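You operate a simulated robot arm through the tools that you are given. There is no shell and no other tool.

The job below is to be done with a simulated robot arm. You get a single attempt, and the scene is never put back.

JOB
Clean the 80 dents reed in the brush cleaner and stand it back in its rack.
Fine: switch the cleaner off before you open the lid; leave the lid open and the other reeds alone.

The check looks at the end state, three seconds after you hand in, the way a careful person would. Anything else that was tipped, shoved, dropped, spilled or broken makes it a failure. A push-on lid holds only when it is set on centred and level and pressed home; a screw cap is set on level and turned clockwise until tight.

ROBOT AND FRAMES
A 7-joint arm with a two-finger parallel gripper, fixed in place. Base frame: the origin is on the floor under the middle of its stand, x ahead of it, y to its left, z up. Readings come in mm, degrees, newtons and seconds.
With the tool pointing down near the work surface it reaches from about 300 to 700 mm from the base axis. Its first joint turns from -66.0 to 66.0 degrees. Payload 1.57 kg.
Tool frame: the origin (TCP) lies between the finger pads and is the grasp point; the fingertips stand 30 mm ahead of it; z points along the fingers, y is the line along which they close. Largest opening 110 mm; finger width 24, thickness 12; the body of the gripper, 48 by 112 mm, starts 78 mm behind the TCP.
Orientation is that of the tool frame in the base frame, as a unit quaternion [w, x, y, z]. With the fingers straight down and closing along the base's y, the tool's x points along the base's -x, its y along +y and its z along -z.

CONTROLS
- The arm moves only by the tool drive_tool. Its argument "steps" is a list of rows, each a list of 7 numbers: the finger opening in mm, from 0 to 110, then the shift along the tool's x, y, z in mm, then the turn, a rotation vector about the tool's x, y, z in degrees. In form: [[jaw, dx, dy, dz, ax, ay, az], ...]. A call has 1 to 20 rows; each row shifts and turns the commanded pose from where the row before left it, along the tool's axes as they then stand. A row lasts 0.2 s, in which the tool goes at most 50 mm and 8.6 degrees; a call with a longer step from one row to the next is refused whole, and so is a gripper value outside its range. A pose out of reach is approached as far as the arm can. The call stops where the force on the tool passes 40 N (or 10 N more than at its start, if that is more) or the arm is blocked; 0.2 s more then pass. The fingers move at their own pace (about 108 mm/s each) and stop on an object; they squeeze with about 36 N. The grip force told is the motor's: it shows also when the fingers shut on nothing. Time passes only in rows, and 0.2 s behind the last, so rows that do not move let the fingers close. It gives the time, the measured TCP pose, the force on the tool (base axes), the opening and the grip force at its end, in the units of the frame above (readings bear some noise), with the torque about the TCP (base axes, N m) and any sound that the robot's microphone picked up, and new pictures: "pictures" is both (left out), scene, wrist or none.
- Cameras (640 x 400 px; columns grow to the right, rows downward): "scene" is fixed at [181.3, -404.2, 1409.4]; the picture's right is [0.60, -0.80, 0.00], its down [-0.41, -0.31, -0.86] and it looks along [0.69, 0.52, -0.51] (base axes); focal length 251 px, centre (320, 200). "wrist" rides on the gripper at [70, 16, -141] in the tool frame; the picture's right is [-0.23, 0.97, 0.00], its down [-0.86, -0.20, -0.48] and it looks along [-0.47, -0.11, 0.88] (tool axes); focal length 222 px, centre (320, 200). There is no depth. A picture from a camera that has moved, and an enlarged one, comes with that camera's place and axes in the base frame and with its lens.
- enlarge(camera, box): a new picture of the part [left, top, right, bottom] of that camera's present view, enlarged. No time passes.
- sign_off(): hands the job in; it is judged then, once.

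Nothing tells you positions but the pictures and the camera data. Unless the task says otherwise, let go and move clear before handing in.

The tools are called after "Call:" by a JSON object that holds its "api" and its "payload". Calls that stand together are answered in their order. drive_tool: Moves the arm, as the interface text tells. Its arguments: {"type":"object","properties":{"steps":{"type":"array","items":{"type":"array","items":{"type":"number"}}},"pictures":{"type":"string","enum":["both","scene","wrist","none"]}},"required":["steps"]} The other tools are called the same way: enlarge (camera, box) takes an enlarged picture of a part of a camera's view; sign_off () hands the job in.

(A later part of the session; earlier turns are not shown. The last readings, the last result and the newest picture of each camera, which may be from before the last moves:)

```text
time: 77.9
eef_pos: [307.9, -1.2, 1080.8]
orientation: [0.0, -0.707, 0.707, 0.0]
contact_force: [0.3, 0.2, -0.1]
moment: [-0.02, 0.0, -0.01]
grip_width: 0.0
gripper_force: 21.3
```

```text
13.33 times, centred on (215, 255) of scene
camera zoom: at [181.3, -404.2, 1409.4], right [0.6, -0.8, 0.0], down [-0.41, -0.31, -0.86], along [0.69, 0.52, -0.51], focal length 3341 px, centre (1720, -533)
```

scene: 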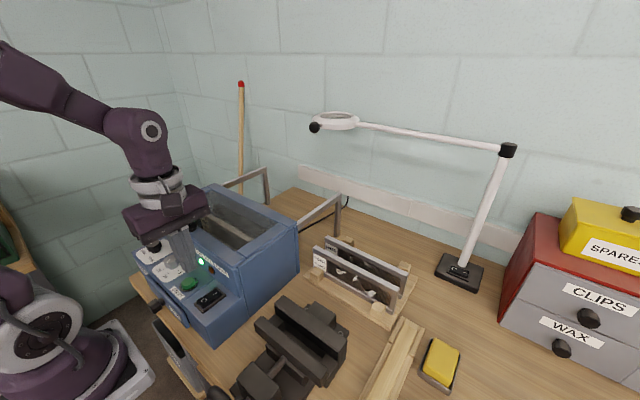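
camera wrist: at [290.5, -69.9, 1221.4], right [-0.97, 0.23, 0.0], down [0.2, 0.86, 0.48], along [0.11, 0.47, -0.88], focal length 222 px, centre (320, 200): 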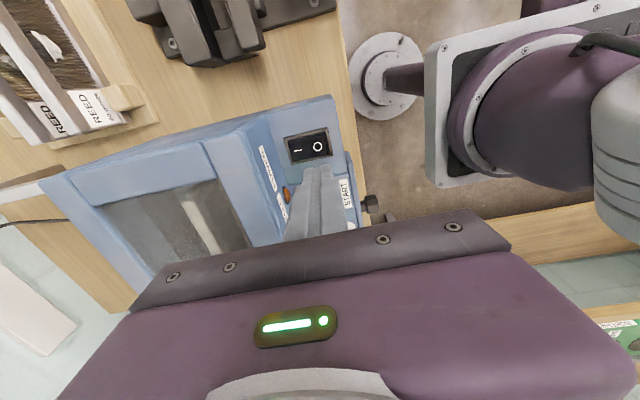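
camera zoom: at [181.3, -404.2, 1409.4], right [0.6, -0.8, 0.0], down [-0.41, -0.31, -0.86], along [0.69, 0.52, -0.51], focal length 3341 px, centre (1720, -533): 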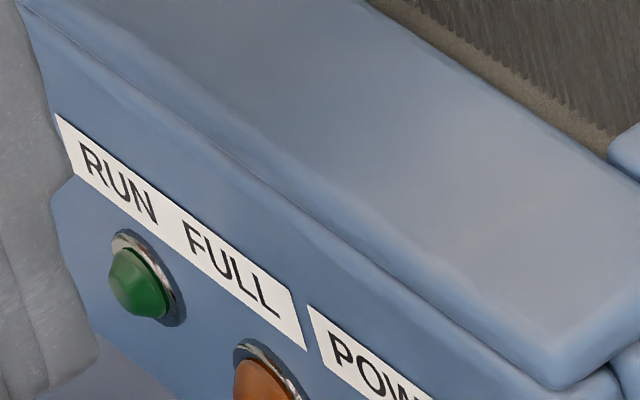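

The reed's face is clean and RUN is off. Now I switch off by pressing the O end.

Call:
{"api": "drive_tool", "payload": {"steps": [[0, 0, 1.5, 27, 0, 0, 0], [0, 0, 1.5, 27, 0, 0, 0], [0, 0, 0.5, 27, 0, 0, 0], [0, 0, 0, 0, 0, 0, 0]], "pictures": "both"}}

Call:
{"api": "enlarge", "payload": {"camera": "scene", "box": [160, 250, 250, 325]}}

Call:
{"api": "enlarge", "payload": {"camera": "wrist", "box": [260, 110, 400, 220]}}

```text
time: 78.9
eef_pos: [304.8, -2.3, 997.9]
orientation: [0.0, 0.708, -0.706, 0.002]
contact_force: [-0.5, -1.3, 0.2]
moment: [-0.02, -0.02, 0.02]
grip_width: 0.0
gripper_force: 21.4
camera wrist: at [287.4, -70.5, 1138.5], right [-0.97, 0.23, 0.0], down [0.2, 0.86, 0.48], along [0.11, 0.46, -0.88], focal length 222 px, centre (320, 200)
```

scene: 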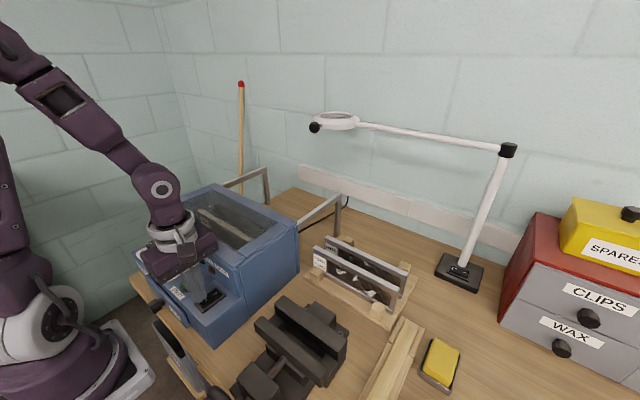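
wrist: 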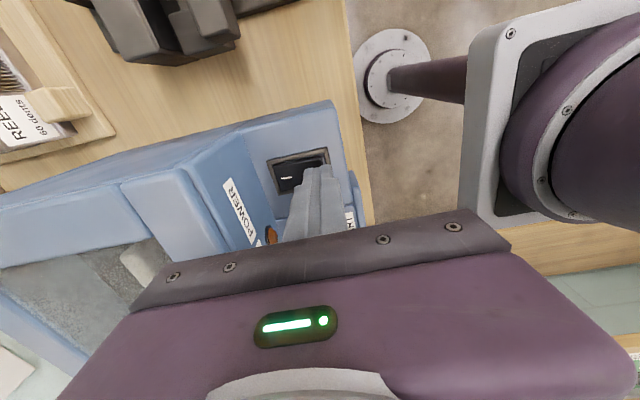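

```text
5.33 times, centred on (205, 288) of scene
camera zoom: at [181.3, -404.1, 1409.4], right [0.6, -0.8, 0.0], down [-0.41, -0.31, -0.86], along [0.69, 0.52, -0.51], focal length 1336 px, centre (933, -267)
```

zoom: 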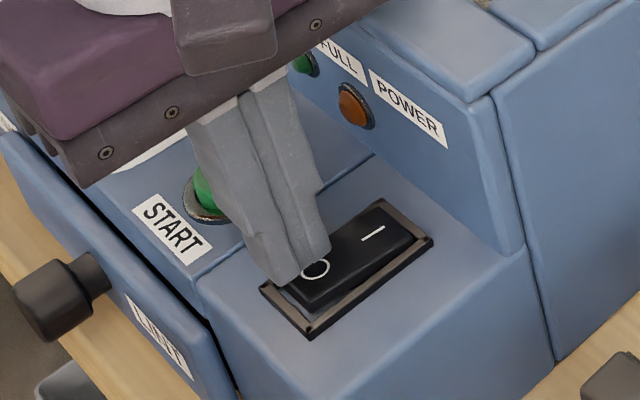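

```text
3.64 times, centred on (330, 165) of wrist
camera zoom: at [287.4, -70.5, 1138.5], right [-0.97, 0.23, 0.0], down [0.2, 0.86, 0.48], along [0.11, 0.46, -0.88], focal length 808 px, centre (284, 327)
```

zoom: 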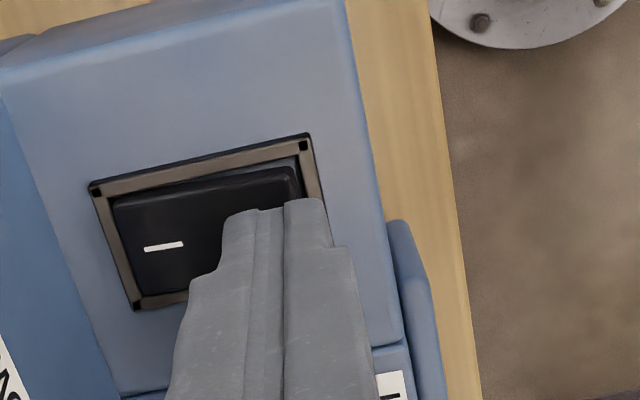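

Call:
{"api": "drive_tool", "payload": {"steps": [[0, 0, -1.5, 3, 0, 0, 0], [0, 0, 0, 3, 0, 0, 0], [0, 0, 0, 2, 0, 0, 0], [0, 0, 0, 2, 0, 0, 0], [0, 0, 0, 0, 0, 0, 0]], "pictures": "none"}}

Call:
{"api": "drive_tool", "payload": {"steps": [[0, 0, 0, 1.5, 0, 0, 0], [0, 0, 0, 1.5, 0, 0, 0], [0, 0, 0, 1.5, 0, 0, 0], [0, 0, 0, 0, 0, 0, 0]], "pictures": "none"}}

Call:
{"api": "enlarge", "payload": {"camera": "scene", "box": [160, 250, 250, 325]}}

```text
time: 80.1
eef_pos: [304.8, -2.7, 990.3]
orientation: [0.0, 0.707, -0.707, 0.001]
contact_force: [0.1, -0.1, -1.2]
moment: [0.02, -0.01, -0.02]
grip_width: 0.1
gripper_force: 21.4
```

```text
time: 81.1
eef_pos: [305.4, -2.6, 985.9]
orientation: [0.0, -0.707, 0.707, -0.001]
contact_force: [-1.4, -1.0, 8.5]
moment: [0.01, -0.04, 0.0]
grip_width: 0.0
gripper_force: 20.7
```

```text
5.33 times, centred on (205, 288) of scene
camera zoom: at [181.2, -404.2, 1409.4], right [0.6, -0.8, 0.0], down [-0.41, -0.31, -0.86], along [0.69, 0.52, -0.51], focal length 1336 px, centre (933, -267)
```

zoom: 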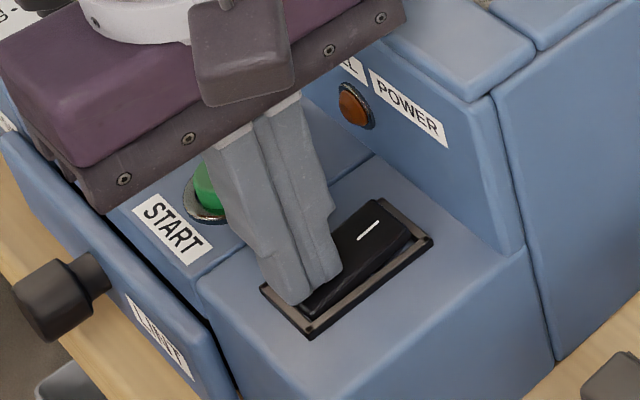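

Call:
{"api": "drive_tool", "payload": {"steps": [[0, 0, 0, 1.5, 0, 0, 0], [0, 0, 0, 1.5, 0, 0, 0], [0, 0, 0, 0, 0, 0, 0]], "pictures": "none"}}

Call:
{"api": "drive_tool", "payload": {"steps": [[0, 0, 0, -5, 0, 0, 0], [0, 0, 0, -25, 0, 0, 0], [0, 0, 0, -40, 0, 0, 0], [0, 0, 0, -40, 0, 0, 0], [0, 0, 0, 0, 0, 0, 0]], "pictures": "scene"}}

Call:
{"api": "enlarge", "payload": {"camera": "scene", "box": [185, 280, 235, 315]}}

```text
time: 81.5
eef_pos: [305.7, -2.5, 984.2]
orientation: [-0.003, 0.707, -0.707, 0.0]
contact_force: [-6.4, -0.4, 30.2]
moment: [-0.02, -0.13, 0.01]
grip_width: 0.0
gripper_force: 21.1
stopped in row 1: the force on the tool passed its limit at 54 N (the readings are from after the stop); the commanded pose is now the measured one
```

```text
time: 82.7
eef_pos: [303.3, -2.5, 1095.4]
orientation: [0.0, -0.707, 0.707, -0.002]
contact_force: [-0.1, 0.6, 1.3]
moment: [0.0, 0.01, -0.02]
grip_width: 0.0
gripper_force: 20.8
```

scene: 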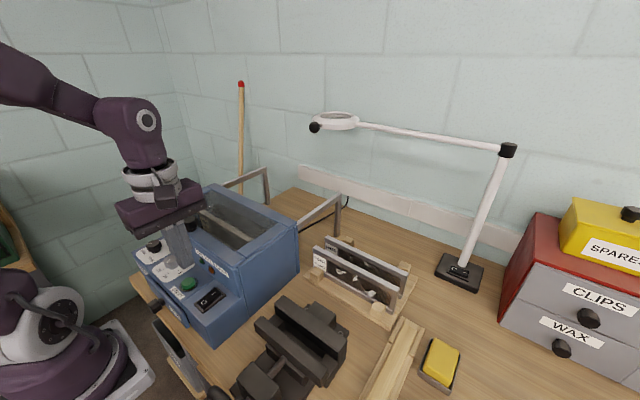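

```text
11.43 times, centred on (210, 298) of scene
camera zoom: at [181.3, -404.2, 1409.4], right [0.6, -0.8, 0.0], down [-0.41, -0.31, -0.86], along [0.69, 0.52, -0.51], focal length 2864 px, centre (1577, -914)
```

zoom: 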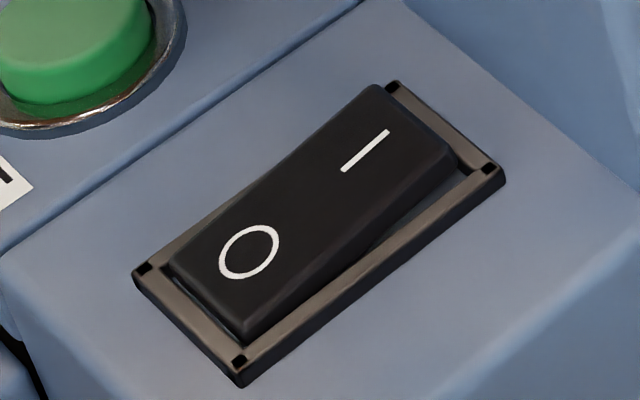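

The rocker is back at O and the cleaner is off. Next I go to the lid knob at about (380,131) to slide the lid open.

Call:
{"api": "drive_tool", "payload": {"steps": [[20, 0, 0, -35, 0, 0, 0], [70, -33.5, -19.2, 0, 0, 0, 0], [70, -33.5, -19.2, 0, 0, 0, 0], [70, -33.5, -19.2, 0, 0, 0, 0], [70, -33.5, -19.2, 0, 0, 0, 0], [70, 0, 0, 0, 0, 0, 0]], "pictures": "both"}}

Call:
{"api": "enlarge", "payload": {"camera": "wrist", "box": [180, 80, 480, 260]}}

```text
time: 84.1
eef_pos: [382.7, 132.1, 1130.9]
orientation: [-0.001, 0.707, -0.707, 0.001]
contact_force: [-0.7, -0.8, 0.3]
moment: [0.0, 0.0, 0.0]
grip_width: 69.9
gripper_force: 0.1
camera wrist: at [365.6, 64.7, 1271.5], right [-0.97, 0.23, 0.0], down [0.2, 0.86, 0.48], along [0.11, 0.47, -0.88], focal length 222 px, centre (320, 200)
```

scene: 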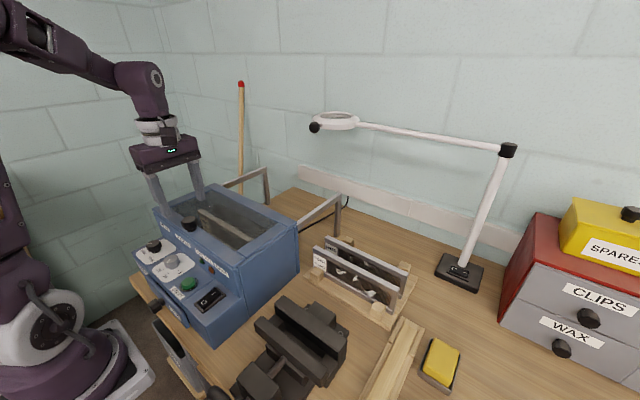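
wrist: 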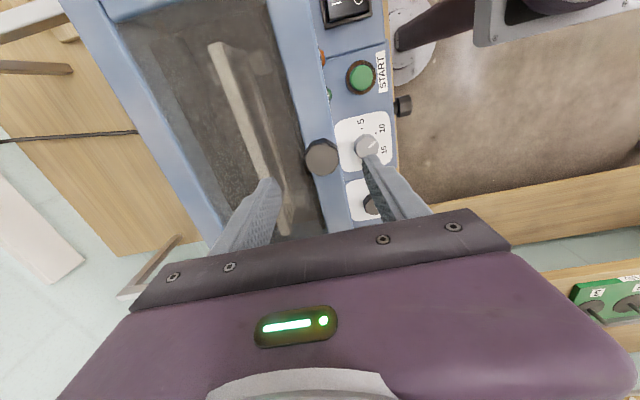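

```text
2.13 times, centred on (330, 170) of wrist
camera zoom: at [365.6, 64.7, 1271.5], right [-0.97, 0.23, 0.0], down [0.2, 0.86, 0.48], along [0.11, 0.47, -0.88], focal length 474 px, centre (299, 264)
```

zoom: 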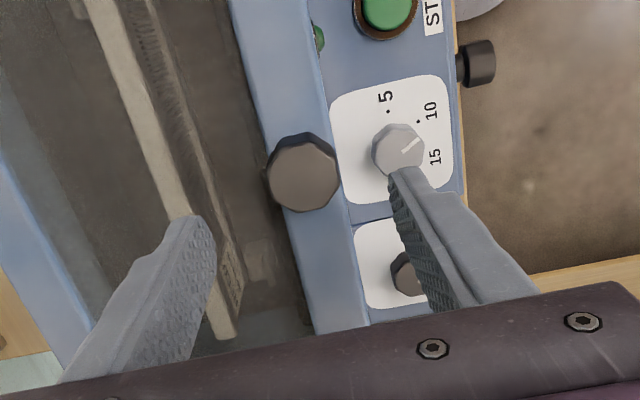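

Call:
{"api": "drive_tool", "payload": {"steps": [[70, 0.5, 1.5, 15, 0, 0, 0], [70, 0.5, 1.3, 16, 0, 0, 0], [70, 0, 0, 15.5, 0, 0, 0], [70, 0, 0, 0, 0, 0, 0], [40, 0, 0, 0, 0, 0, 0], [20, 0, 0, 0, 0, 0, 0], [20, 0, 0, 0, 0, 0, 0]], "pictures": "scene"}}

```text
time: 85.7
eef_pos: [379.7, 130.8, 1083.7]
orientation: [0.001, -0.707, 0.707, -0.001]
contact_force: [7.0, 0.4, -6.7]
moment: [0.09, 0.2, 0.01]
grip_width: 32.5
gripper_force: 40.3
```

scene: 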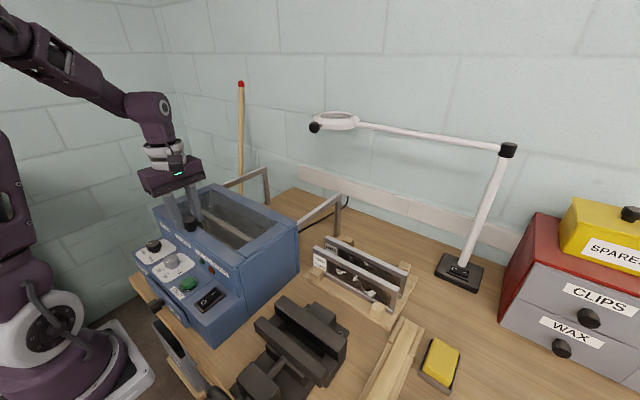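

I have the knob and will push the lid back along +x to its open position.

Call:
{"api": "drive_tool", "payload": {"steps": [[20, 0, -6, 0, 0, 0, 0], [20, 0, -10, 0, 0, 0, 0], [20, 0, -12, 0, 0, 0, 0], [20, 0, -12, 0, 0, 0, 0], [20, 0, -12, 0, 0, 0, 0], [20, 0, -12, 0, 0, 0, 0], [20, 0, 0, 0, 0, 0, 0]], "pictures": "none"}}

```text
time: 87.3
eef_pos: [444.1, 130.7, 1083.0]
orientation: [-0.001, 0.707, -0.707, 0.0]
contact_force: [-1.1, -6.6, -10.1]
moment: [-0.06, 0.39, -0.17]
grip_width: 32.7
gripper_force: 41.3
```

Call:
{"api": "drive_tool", "payload": {"steps": [[20, 0.2, -12, 0, 0, 0, 0], [20, 0, -12, 0, 0, 0, 0], [20, 0, -12, 0, 0, 0, 0], [20, 0, -12, 0, 0, 0, 0], [20, 0, -12, 0, 0, 0, 0], [20, 0, -12, 0, 0, 0, 0], [20, 0, 0, 0, 0, 0, 0]], "pictures": "none"}}

```text
time: 88.9
eef_pos: [514.9, 130.4, 1084.9]
orientation: [-0.001, 0.708, -0.707, 0.001]
contact_force: [0.4, -6.7, -6.6]
moment: [-0.48, 0.46, 0.13]
grip_width: 33.0
gripper_force: 41.1
```

Call:
{"api": "drive_tool", "payload": {"steps": [[20, 0.2, -10, 0, 0, 0, 0], [20, 0, -10, 0, 0, 0, 0], [20, 0, -10, 0, 0, 0, 0], [20, 0, -6, 0, 0, 0, 0], [20, 0, -4, 0, 0, 0, 0], [20, 0, -3, 0, 0, 0, 0], [20, 0, 0, 0, 0, 0, 0]], "pictures": "both"}}

Call:
{"api": "enlarge", "payload": {"camera": "scene", "box": [150, 130, 350, 270]}}

```text
time: 90.5
eef_pos: [558.0, 129.8, 1083.3]
orientation: [-0.001, 0.708, -0.707, 0.001]
contact_force: [-1.5, -4.0, -5.4]
moment: [0.31, 0.53, -0.17]
grip_width: 32.7
gripper_force: 41.0
camera wrist: at [541.1, 61.4, 1224.3], right [-0.97, 0.23, 0.0], down [0.2, 0.86, 0.48], along [0.11, 0.47, -0.88], focal length 222 px, centre (320, 200)
```

scene: 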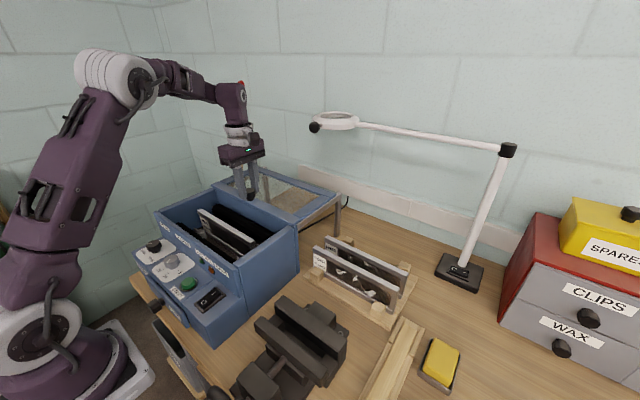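
wrist: 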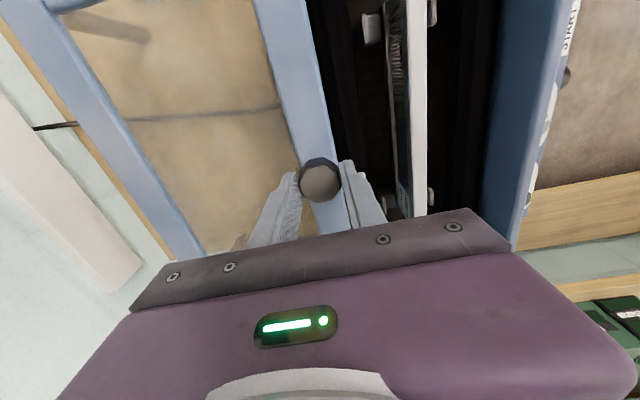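

```text
2.86 times, centred on (250, 200) of scene
camera zoom: at [181.4, -404.3, 1409.4], right [0.6, -0.8, 0.0], down [-0.41, -0.31, -0.86], along [0.69, 0.52, -0.51], focal length 716 px, centre (520, 200)
```

zoom: 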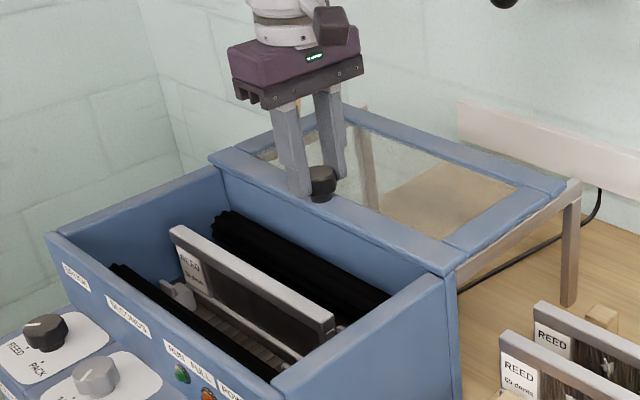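

The lid is essentially fully open and the reed is clean. One small nudge to the open stop, then I'll release the knob.

Call:
{"api": "drive_tool", "payload": {"steps": [[20, 0, -1.5, 0, 0, 0, 0], [20, 0, 0, 0, 0, 0, 0]], "pictures": "none"}}

Call:
{"api": "drive_tool", "payload": {"steps": [[45, 0, 0, 0, 0, 0, 0], [60, 0, 0, 0, 0, 0, 0], [60, 0, 0, -20, 0, 0, 0], [60, 0, 0, -30, 0, 0, 0], [60, 0, 0, -10, 0, 0, 0], [60, 0, 0, 0, 0, 0, 0]], "pictures": "both"}}

Call:
{"api": "enlarge", "payload": {"camera": "scene", "box": [150, 150, 310, 270]}}

Call:
{"api": "enlarge", "payload": {"camera": "wrist", "box": [320, 0, 500, 240]}}

```text
time: 91.1
eef_pos: [560.3, 130.4, 1083.4]
orientation: [0.001, -0.707, 0.707, -0.002]
contact_force: [-0.5, -3.2, -5.3]
moment: [-0.34, 0.63, -0.07]
grip_width: 32.8
gripper_force: 40.5
```

```text
time: 92.5
eef_pos: [559.9, 130.7, 1143.7]
orientation: [-0.002, 0.708, -0.707, 0.001]
contact_force: [0.2, 0.7, -0.2]
moment: [-0.01, 0.03, -0.01]
grip_width: 60.1
gripper_force: 0.1
camera wrist: at [543.4, 61.3, 1284.5], right [-0.97, 0.23, 0.0], down [0.2, 0.86, 0.48], along [0.11, 0.47, -0.88], focal length 222 px, centre (320, 200)
```

scene: 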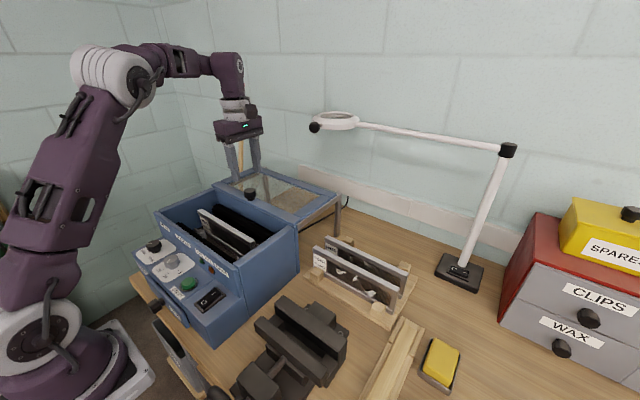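
wrist: 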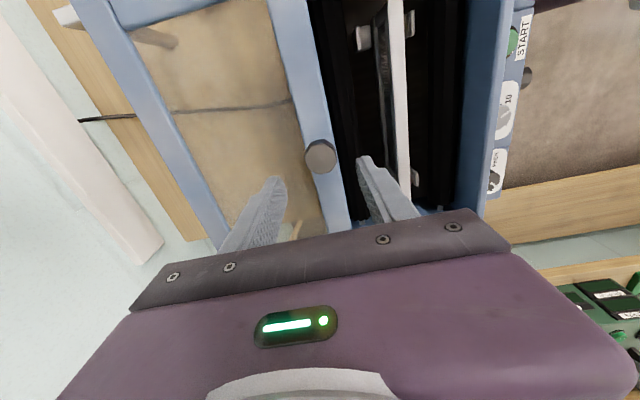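

```text
3.33 times, centred on (230, 210) of scene
camera zoom: at [181.3, -404.2, 1409.4], right [0.6, -0.8, 0.0], down [-0.41, -0.31, -0.86], along [0.69, 0.52, -0.51], focal length 835 px, centre (620, 167)
```

zoom: 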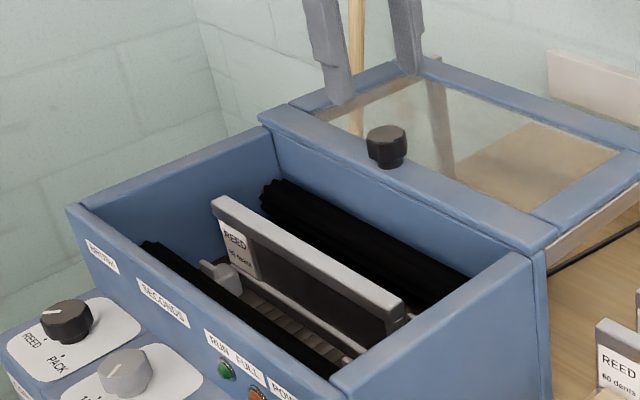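

```text
1.67 times, centred on (410, 120) of wrist
camera zoom: at [543.4, 61.3, 1284.5], right [-0.97, 0.23, 0.0], down [0.2, 0.86, 0.48], along [0.11, 0.47, -0.88], focal length 370 px, centre (170, 333)
```

zoom: 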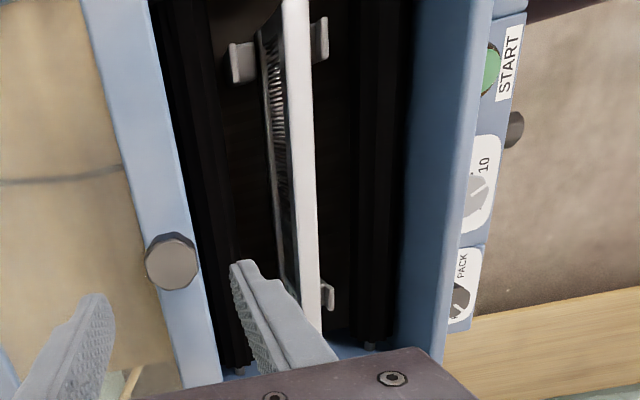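

The lid is open at its original position, and the reed stands clean between the posts. I'll move back over it with the same 25° tilt to pick it up.

Call:
{"api": "drive_tool", "payload": {"steps": [[40, -25.65, 24.7, 4, 0, 0, 0], [40, -25.65, 24.7, 4, 0, 0, 0], [40, -25.65, 24.7, 9, 0, 0, 0], [40, -25.65, 24.7, 18, 0, 0, 0], [40, 0, 0, 0, 0, 8.4, 0], [40, 0, 0, 0, 0, 8.3, 0], [40, 0, 0, 0, 0, 8.3, 0], [40, 0, 0, 0, 0, 0, 0]], "pictures": "both"}}

Call:
{"api": "enlarge", "payload": {"camera": "wrist", "box": [180, 0, 480, 240]}}

```text
time: 94.3
eef_pos: [462.0, 231.0, 1107.8]
orientation: [-0.153, -0.69, 0.691, -0.154]
contact_force: [0.0, -0.3, -0.1]
moment: [0.02, -0.02, 0.02]
grip_width: 39.9
gripper_force: 0.0
camera wrist: at [444.6, 230.2, 1265.2], right [-0.97, 0.21, -0.1], down [0.2, 0.98, 0.07], along [0.11, 0.05, -0.99], focal length 222 px, centre (320, 200)
```

scene: 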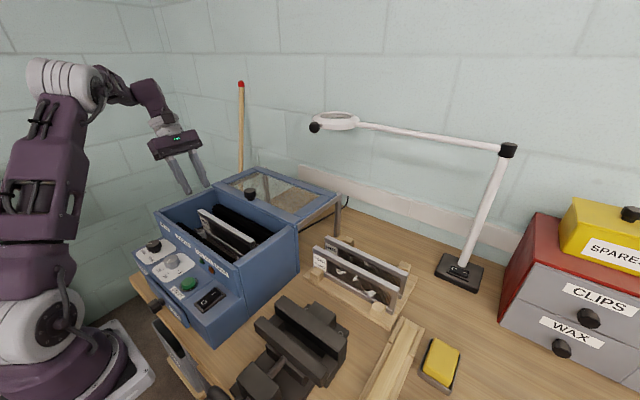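
wrist: 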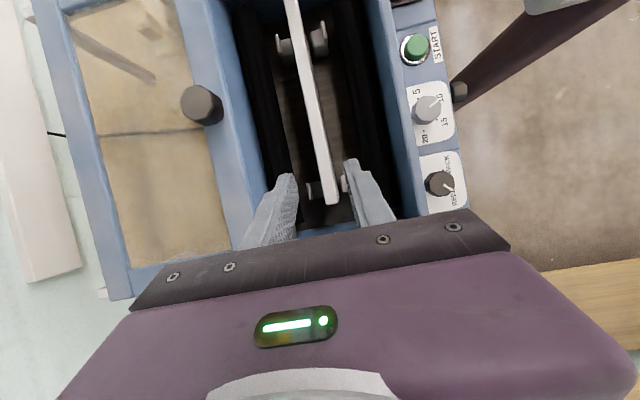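

```text
1.67 times, centred on (330, 120) of wrist
camera zoom: at [444.6, 230.2, 1265.2], right [-0.97, 0.21, -0.1], down [0.2, 0.98, 0.07], along [0.11, 0.05, -0.99], focal length 370 px, centre (303, 333)
```

zoom: 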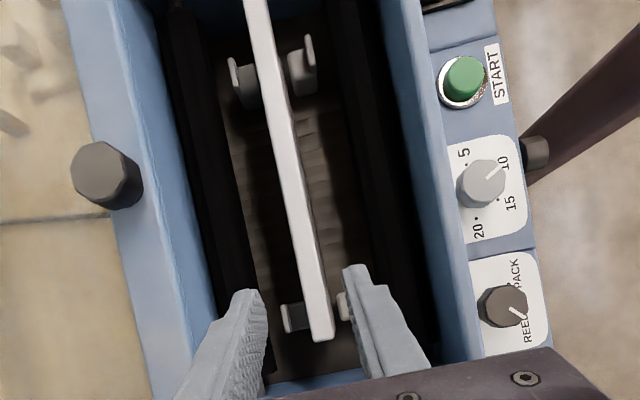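

The reed hasn't moved since I placed it. I'll descend along the tool axis and grip it.

Call:
{"api": "drive_tool", "payload": {"steps": [[40, 0, 0.3, 30, 0, 0, 0], [40, 0, 0.3, 30, 0, 0, 0], [40, 0, 0.2, 30, 0, 0, 0], [40, 0, 0, 18, 0, 0, 0], [40, 0, 0, 9, 0, 0, 0], [40, 0, 0, 0, 0, 0, 0]], "pictures": "both"}}

Call:
{"api": "enlarge", "payload": {"camera": "wrist", "box": [180, 0, 480, 240]}}

Call:
{"api": "enlarge", "payload": {"camera": "scene", "box": [180, 170, 280, 260]}}

```text
time: 95.7
eef_pos: [461.1, 184.2, 1001.9]
orientation: [-0.152, -0.69, 0.691, -0.154]
contact_force: [-0.7, -0.5, -0.1]
moment: [-0.01, 0.02, 0.02]
grip_width: 40.1
gripper_force: 0.1
camera wrist: at [443.9, 180.7, 1158.6], right [-0.97, 0.21, -0.1], down [0.2, 0.98, 0.07], along [0.11, 0.05, -0.99], focal length 222 px, centre (320, 200)
```

scene: 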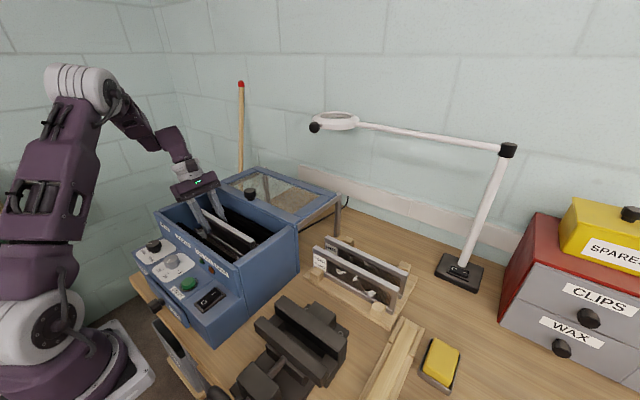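
wrist: 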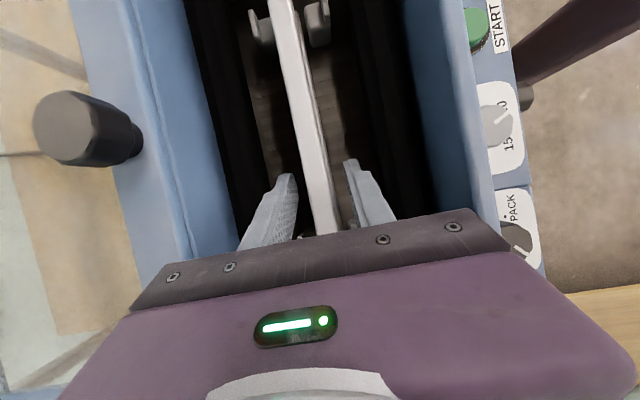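

```text
1.67 times, centred on (330, 120) of wrist
camera zoom: at [443.9, 180.7, 1158.6], right [-0.97, 0.21, -0.1], down [0.2, 0.98, 0.07], along [0.11, 0.05, -0.99], focal length 370 px, centre (303, 333)
```

zoom: 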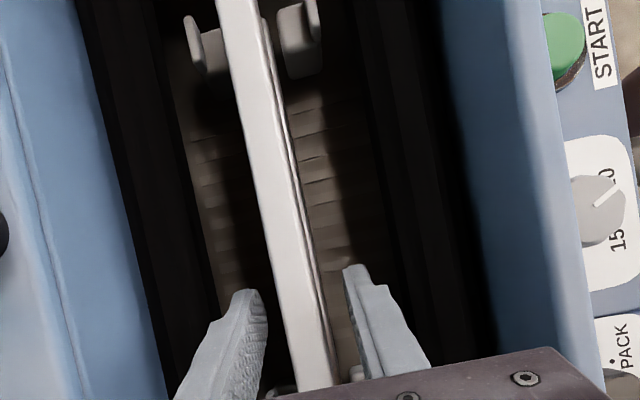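

```text
4.44 times, centred on (230, 215) of scene
camera zoom: at [181.3, -404.2, 1409.4], right [0.6, -0.8, 0.0], down [-0.41, -0.31, -0.86], along [0.69, 0.52, -0.51], focal length 1114 px, centre (720, 133)
```

zoom: 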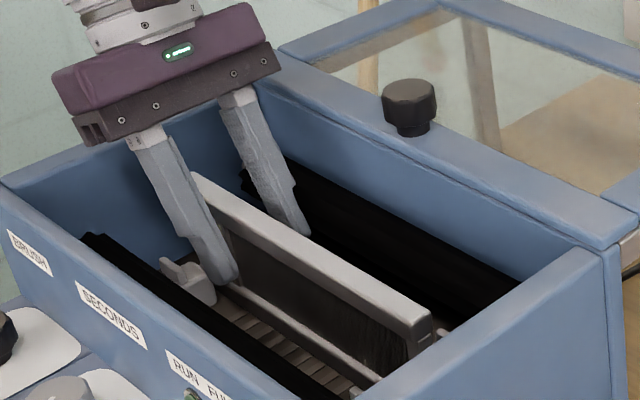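

Call:
{"api": "drive_tool", "payload": {"steps": [[40, -0.7, 0, 1.5, 0, 0, 0], [20, 0, 0, 0, 0, 0, 0], [5, 0, 0, 0, 0, 0, 0], [5, 0, 0, 0, 0, 0, 0], [5, 0, 0, 0, 0, 0, 0]], "pictures": "none"}}

Call:
{"api": "drive_tool", "payload": {"steps": [[5, 2.1, 0, -4.5, 0, 0, 0], [5, 4.23, 0, -9.06, 0, 0, 0], [5, 6.3, 0, -13.6, 0, 0, 0], [5, 0, 0, 0, 0, 0, 0]], "pictures": "both"}}

Call:
{"api": "enlarge", "payload": {"camera": "scene", "box": [180, 170, 280, 260]}}

```text
time: 96.9
eef_pos: [461.3, 183.7, 1000.7]
orientation: [-0.152, -0.69, 0.69, -0.154]
contact_force: [-1.4, -0.5, 0.9]
moment: [-0.03, 0.07, -0.07]
grip_width: 15.7
gripper_force: 31.4
```

```text
time: 97.9
eef_pos: [462.1, 184.0, 1031.6]
orientation: [-0.152, -0.69, 0.691, -0.154]
contact_force: [-0.4, -0.2, -2.8]
moment: [0.2, 0.02, 0.0]
grip_width: 16.1
gripper_force: 31.5
camera wrist: at [444.7, 180.9, 1188.5], right [-0.97, 0.21, -0.1], down [0.2, 0.98, 0.07], along [0.11, 0.05, -0.99], focal length 222 px, centre (320, 200)
```

scene: 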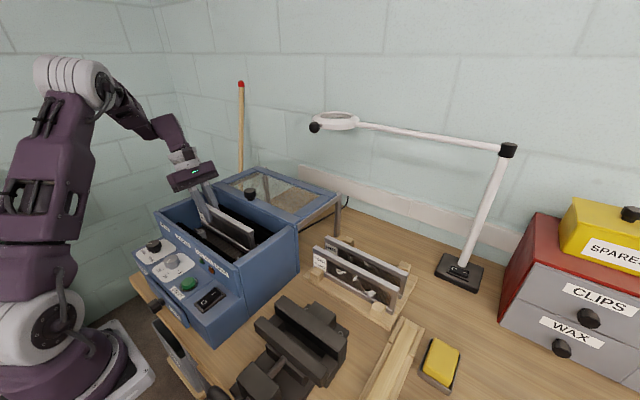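
wrist: 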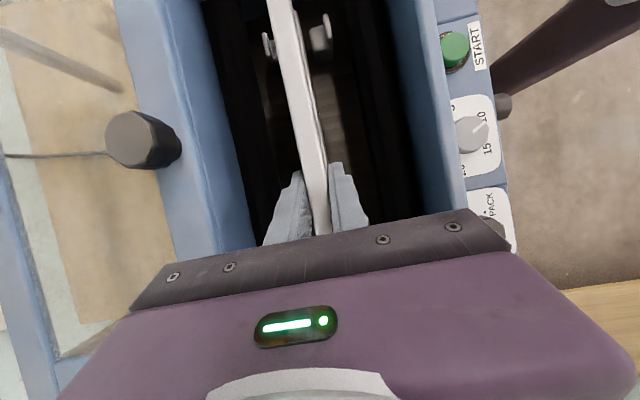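

```text
4.44 times, centred on (230, 215) of scene
camera zoom: at [181.3, -404.1, 1409.4], right [0.6, -0.8, 0.0], down [-0.41, -0.31, -0.86], along [0.69, 0.52, -0.51], focal length 1114 px, centre (720, 133)
```

zoom: 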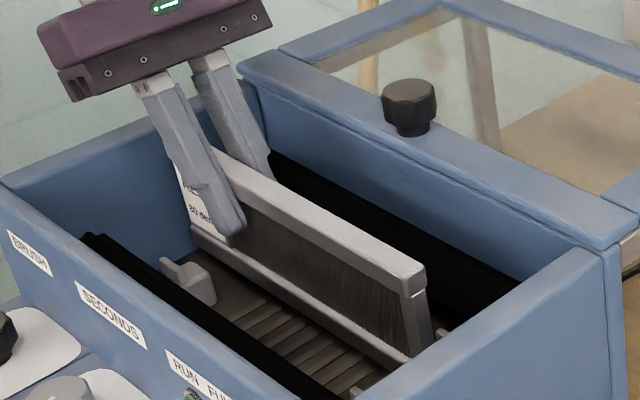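

The clean reed is in the grip. I'll raise it above the walls and move back along -y, out of the machine.

Call:
{"api": "drive_tool", "payload": {"steps": [[5, 8.25, 0, -17.67, 0, 0, 0], [5, 8.25, 0, -17.67, 0, 0, 0], [5, 8.25, 0, -17.67, 0, 0, 0], [5, 8.25, 0, -17.67, 0, 0, 0], [5, 8.25, 0, -17.67, 0, 0, 0], [5, 18.1, 0, 8.5, 0, 0, 0], [5, 36.5, 0, 17, 0, 0, 0], [5, 36.5, 0, 17, 0, 0, 0], [5, 36.5, 0, 17, 0, 0, 0], [5, 36.5, 0, 17, 0, 0, 0], [5, 36.5, 0, 17, 0, 0, 0], [5, 36.5, 0, 17, 0, 0, 0], [5, 36.5, 0, 17, 0, 0, 0], [5, 23, 0, 10.7, 0, 0, 0], [5, 0, 0, 0, 0, 0, 0]], "pictures": "both"}}

Call:
{"api": "enlarge", "payload": {"camera": "scene", "box": [240, 170, 430, 310]}}

```text
time: 101.1
eef_pos: [459.6, -145.4, 1128.1]
orientation: [-0.152, -0.69, 0.691, -0.154]
contact_force: [0.1, 0.0, -4.1]
moment: [0.2, 0.02, 0.0]
grip_width: 15.7
gripper_force: 31.4
camera wrist: at [441.8, -147.4, 1284.1], right [-0.97, 0.21, -0.1], down [0.2, 0.98, 0.07], along [0.11, 0.05, -0.99], focal length 222 px, centre (320, 200)
```

scene: 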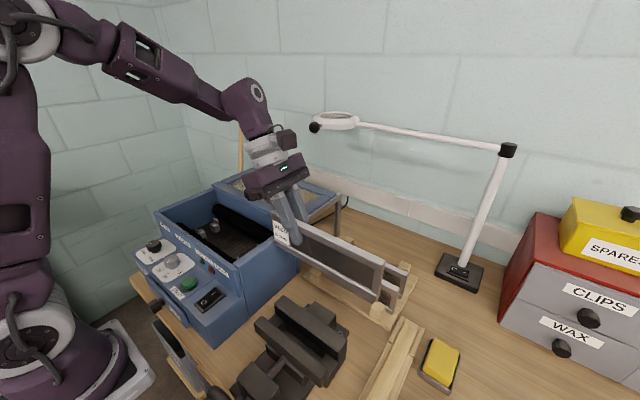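
wrist: 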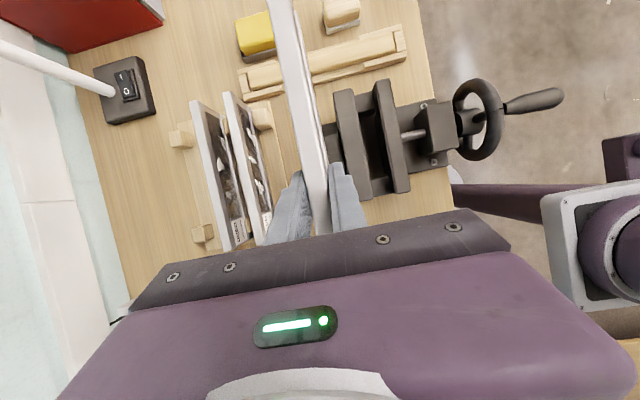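

```text
2.86 times, centred on (335, 240) of scene
camera zoom: at [181.3, -404.2, 1409.4], right [0.6, -0.8, 0.0], down [-0.41, -0.31, -0.86], along [0.69, 0.52, -0.51], focal length 716 px, centre (277, 86)
```

zoom: 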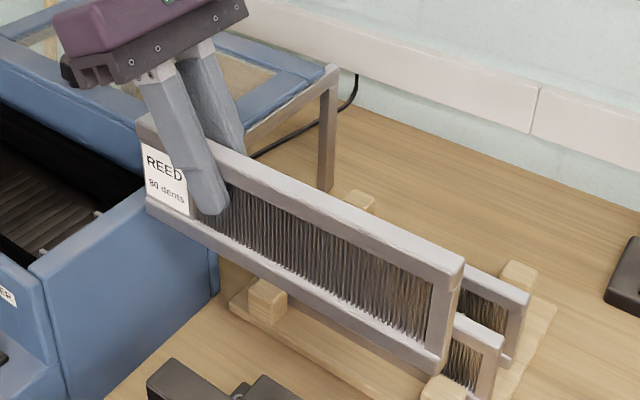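

The reed is clean all over. I'll carry it back above the rack on the reverse path.

Call:
{"api": "drive_tool", "payload": {"steps": [[5, -3, -20, 6.5, 0, 0, 0], [5, -5.3, -29, 11.4, 0, 0, 0], [5, -5.3, -29, 11.4, 0, 0, 0], [5, -5.3, -29, 11.4, 0, 0, 0], [5, -5.3, -29, 11.4, 0, 0, 0], [5, -5.3, -29, 11.4, 0, 0, 0], [5, -5.3, -29, 11.4, 0, 0, 0], [5, 0, 0, 0, 0, 0, 0]], "pictures": "both"}}

Call:
{"api": "enlarge", "payload": {"camera": "scene", "box": [290, 150, 430, 310]}}

Call:
{"api": "enlarge", "payload": {"camera": "wrist", "box": [180, 0, 480, 240]}}

```text
time: 102.9
eef_pos: [653.5, -145.2, 1045.0]
orientation: [0.152, 0.69, -0.69, 0.153]
contact_force: [0.2, 0.3, -3.2]
moment: [0.15, 0.02, 0.01]
grip_width: 15.5
gripper_force: 32.4
camera wrist: at [636.2, -147.3, 1202.3], right [-0.97, 0.21, -0.1], down [0.2, 0.98, 0.07], along [0.11, 0.05, -0.99], focal length 222 px, centre (320, 200)
```

scene: 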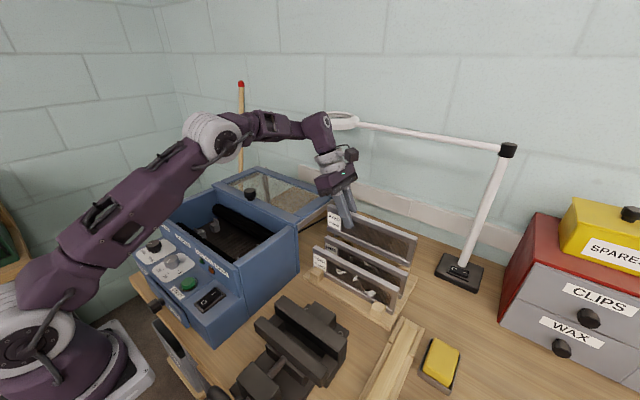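
wrist: 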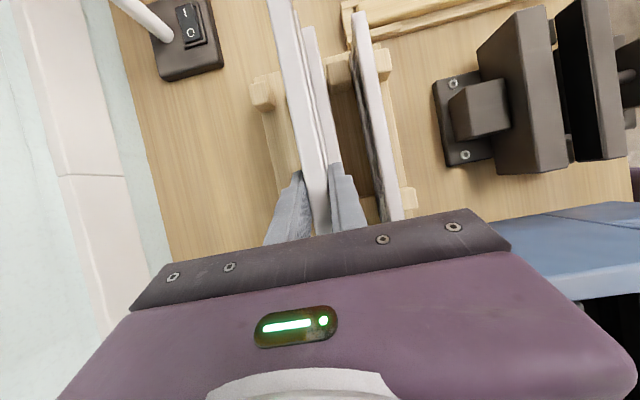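

```text
2.50 times, centred on (360, 230) of scene
camera zoom: at [181.4, -404.2, 1409.4], right [0.6, -0.8, 0.0], down [-0.41, -0.31, -0.86], along [0.69, 0.52, -0.51], focal length 626 px, centre (220, 125)
```

zoom: 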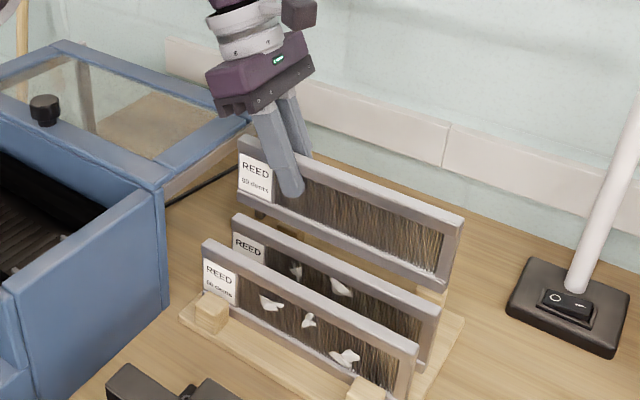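

```text
1.67 times, centred on (330, 120) of wrist
camera zoom: at [636.2, -147.3, 1202.3], right [-0.97, 0.21, -0.1], down [0.2, 0.98, 0.07], along [0.11, 0.05, -0.99], focal length 370 px, centre (303, 333)
```

zoom: 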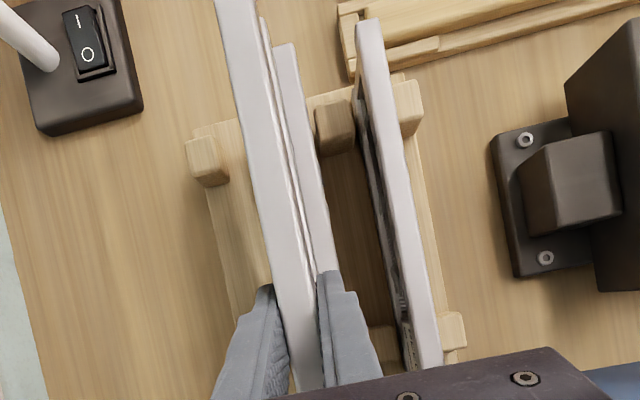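

Call:
{"api": "drive_tool", "payload": {"steps": [[5, -2.1, -15, 4.5, 0, 0, 0], [5, -4.2, -10, 9.06, 0, 0, 0], [5, -4.2, -4, 9.06, 0, 0, 0], [5, -4.2, -4, 9.06, 0, 0, 0], [5, -4.2, -5, 9.06, 0, 0, 0], [5, 0, 0, 0, 0, 0, 0]], "pictures": "both"}}

Call:
{"api": "enlarge", "payload": {"camera": "scene", "box": [290, 170, 430, 310]}}

Call:
{"api": "enlarge", "payload": {"camera": "wrist", "box": [180, 0, 480, 240]}}

```text
time: 104.3
eef_pos: [686.9, -142.8, 1003.5]
orientation: [0.16, 0.695, -0.686, 0.147]
contact_force: [-0.7, 0.3, -3.1]
moment: [0.19, 0.0, 0.02]
grip_width: 16.0
gripper_force: 30.8
out of reach, approached as far as the arm can: row 5
camera wrist: at [673.5, -145.4, 1159.4], right [-0.98, 0.2, -0.08], down [0.19, 0.98, 0.07], along [0.09, 0.05, -0.99], focal length 222 px, centre (320, 200)
```

scene: 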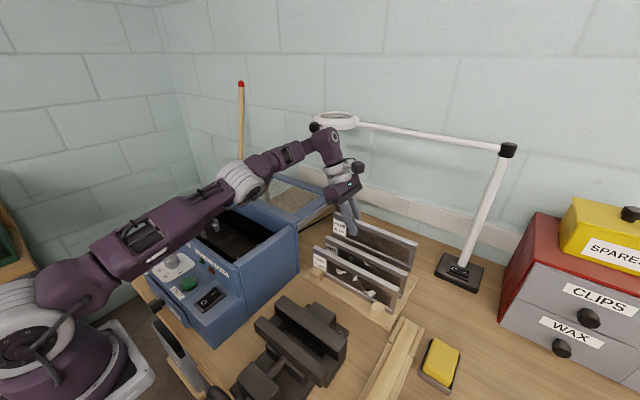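
wrist: 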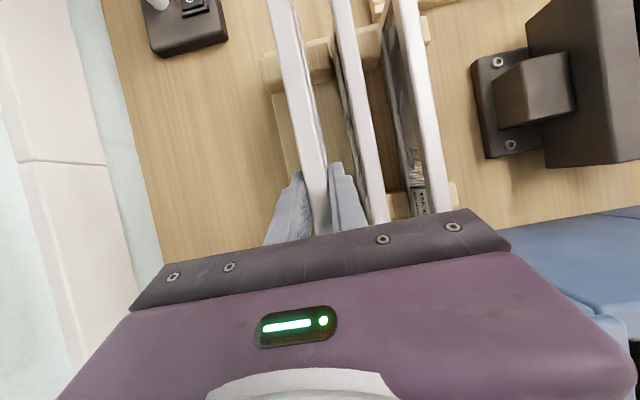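

```text
2.86 times, centred on (360, 240) of scene
camera zoom: at [181.4, -404.2, 1409.4], right [0.6, -0.8, 0.0], down [-0.41, -0.31, -0.86], along [0.69, 0.52, -0.51], focal length 716 px, centre (206, 86)
```

zoom: 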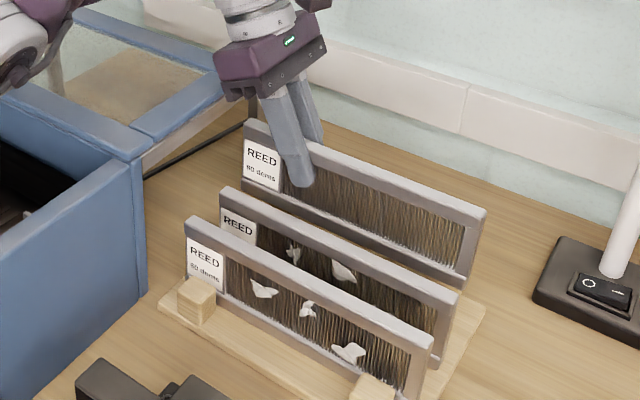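

```text
1.67 times, centred on (330, 120) of wrist
camera zoom: at [673.5, -145.4, 1159.4], right [-0.98, 0.2, -0.08], down [0.19, 0.98, 0.07], along [0.09, 0.05, -0.99], focal length 370 px, centre (303, 333)
```

zoom: 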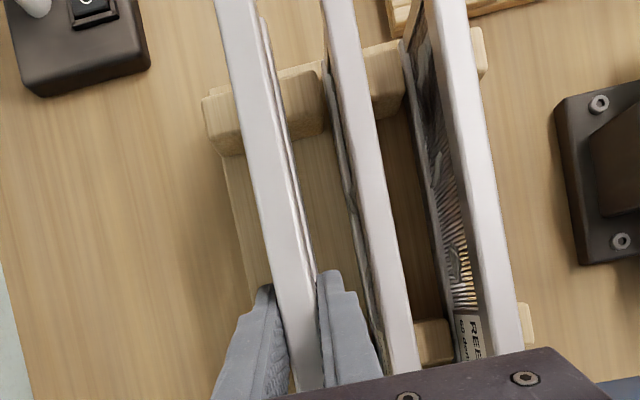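

The last step clipped at the reach limit and turned the tool by about 1°. I'll correct the orientation while coming a little lower, where the reach is greater.

Call:
{"api": "drive_tool", "payload": {"steps": [[5, -2.1, 0, 4.5, 0.87, 0, 0.98], [5, -2.1, -1, 4.5, 0, 0, 0], [5, 0, 0, 0, 0, 0, 0]], "pictures": "none"}}

```text
time: 105.1
eef_pos: [694.8, -144.4, 990.9]
orientation: [-0.145, -0.686, 0.695, -0.161]
contact_force: [0.2, -0.1, -4.3]
moment: [0.21, -0.02, 0.0]
grip_width: 15.9
gripper_force: 31.4
```

The commanded orientation had still been the nominal one, so I'll undo that correction.

Call:
{"api": "drive_tool", "payload": {"steps": [[5, 0, 0, 0, -0.87, 0, -0.98], [5, 0, 0, 0, 0, 0, 0]], "pictures": "both"}}

Call:
{"api": "enlarge", "payload": {"camera": "wrist", "box": [180, 0, 480, 240]}}

Call:
{"api": "enlarge", "payload": {"camera": "scene", "box": [290, 170, 430, 310]}}

```text
time: 105.7
eef_pos: [694.5, -144.6, 992.0]
orientation: [-0.151, -0.69, 0.69, -0.155]
contact_force: [-0.4, 0.6, -3.8]
moment: [0.21, 0.01, 0.01]
grip_width: 15.9
gripper_force: 31.5
camera wrist: at [676.9, -146.8, 1148.3], right [-0.97, 0.2, -0.1], down [0.2, 0.98, 0.07], along [0.11, 0.05, -0.99], focal length 222 px, centre (320, 200)
```

scene: 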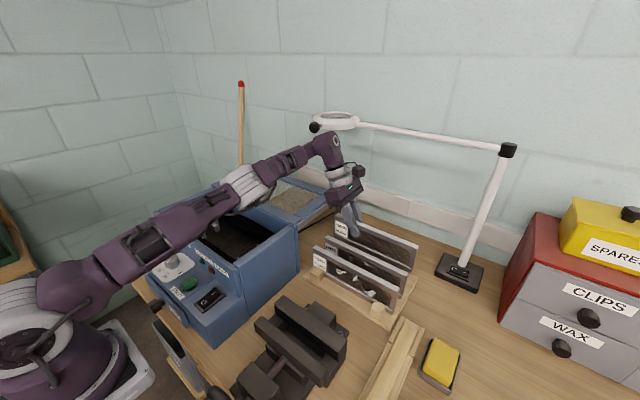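
wrist: 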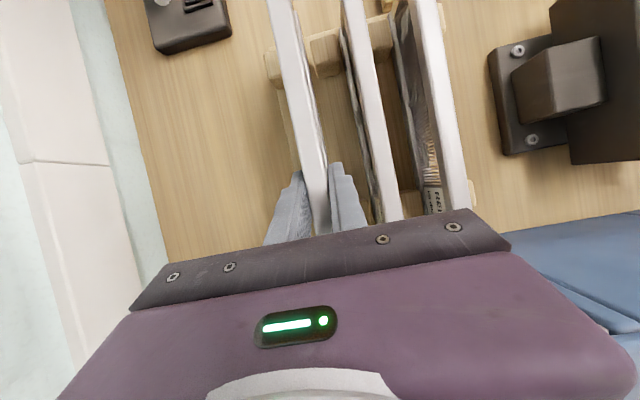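

```text
1.67 times, centred on (330, 120) of wrist
camera zoom: at [676.9, -146.8, 1148.3], right [-0.97, 0.2, -0.1], down [0.2, 0.98, 0.07], along [0.11, 0.05, -0.99], focal length 370 px, centre (303, 333)
```

zoom: 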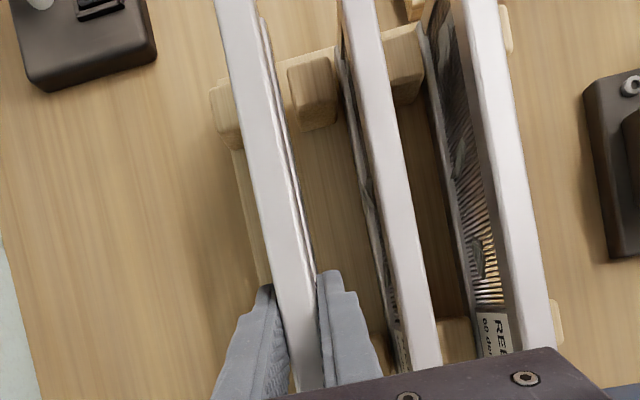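

```text
2.86 times, centred on (360, 240) of scene
camera zoom: at [181.4, -404.2, 1409.4], right [0.6, -0.8, 0.0], down [-0.41, -0.31, -0.86], along [0.69, 0.52, -0.51], focal length 716 px, centre (206, 86)
```

zoom: 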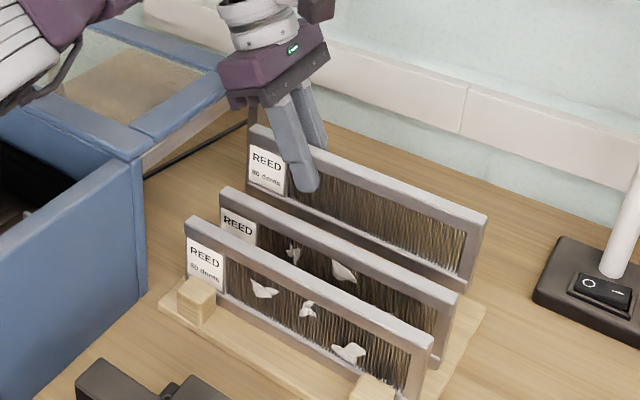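

The reed is now level again, with its bottom just above the rack blocks. The slot centre works out at x≈693, so I'll lower in stages and check.

Call:
{"api": "drive_tool", "payload": {"steps": [[5, -2.1, 0.8, 4.53, 0, 0, 0], [5, -2.1, 0.7, 4.53, 0, 0, 0], [5, -2.1, 0, 4.53, 0, 0, 0], [5, 0, 0, 0, 0, 0, 0]], "pictures": "both"}}

Call:
{"api": "enlarge", "payload": {"camera": "wrist", "box": [230, 0, 380, 130]}}

Call:
{"api": "enlarge", "payload": {"camera": "scene", "box": [310, 190, 430, 300]}}

```text
time: 106.7
eef_pos: [693.5, -144.0, 977.1]
orientation: [-0.152, -0.69, 0.691, -0.154]
contact_force: [1.0, 0.1, -4.3]
moment: [0.21, 0.03, 0.04]
grip_width: 16.0
gripper_force: 31.1
camera wrist: at [675.4, -146.8, 1133.7], right [-0.97, 0.21, -0.1], down [0.2, 0.98, 0.07], along [0.11, 0.05, -0.99], focal length 222 px, centre (320, 200)
```

scene: 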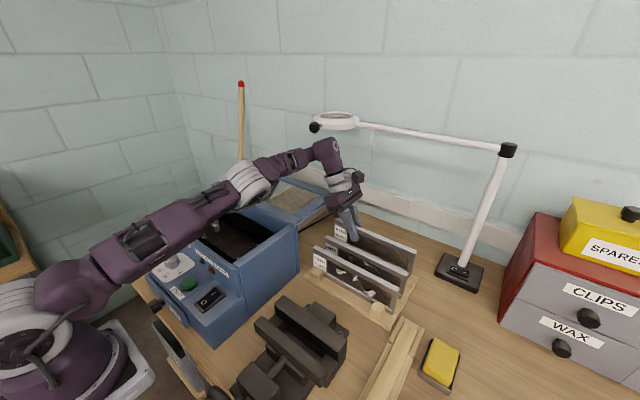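
wrist: 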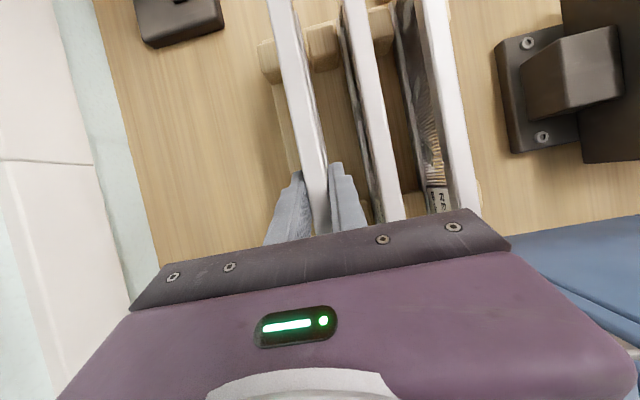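

```text
3.08 times, centred on (305, 65) of wrist
camera zoom: at [675.4, -146.8, 1133.7], right [-0.97, 0.21, -0.1], down [0.2, 0.98, 0.07], along [0.11, 0.05, -0.99], focal length 684 px, centre (366, 615)
```

zoom: 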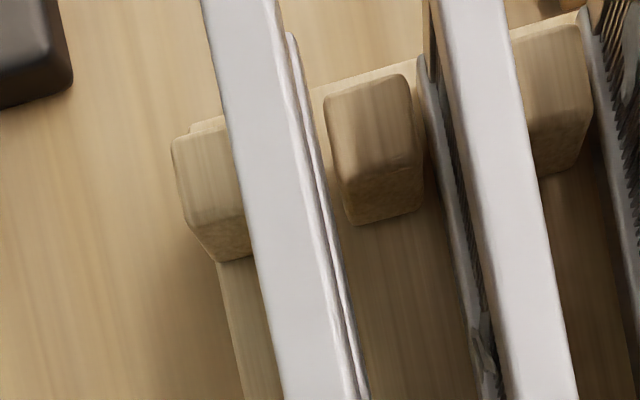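

```text
3.64 times, centred on (370, 245) of scene
camera zoom: at [181.4, -404.2, 1409.4], right [0.6, -0.8, 0.0], down [-0.41, -0.31, -0.86], along [0.69, 0.52, -0.51], focal length 911 px, centre (138, 36)
```

zoom: 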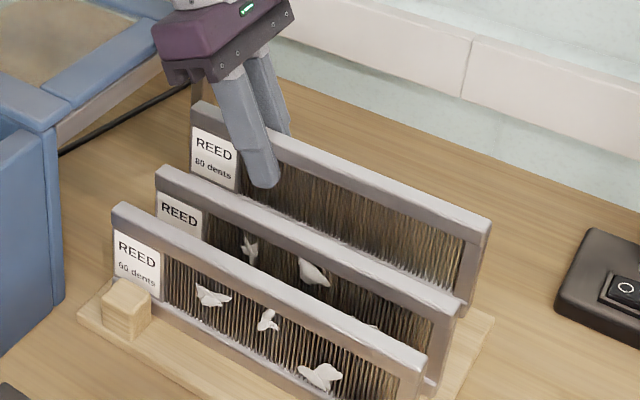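

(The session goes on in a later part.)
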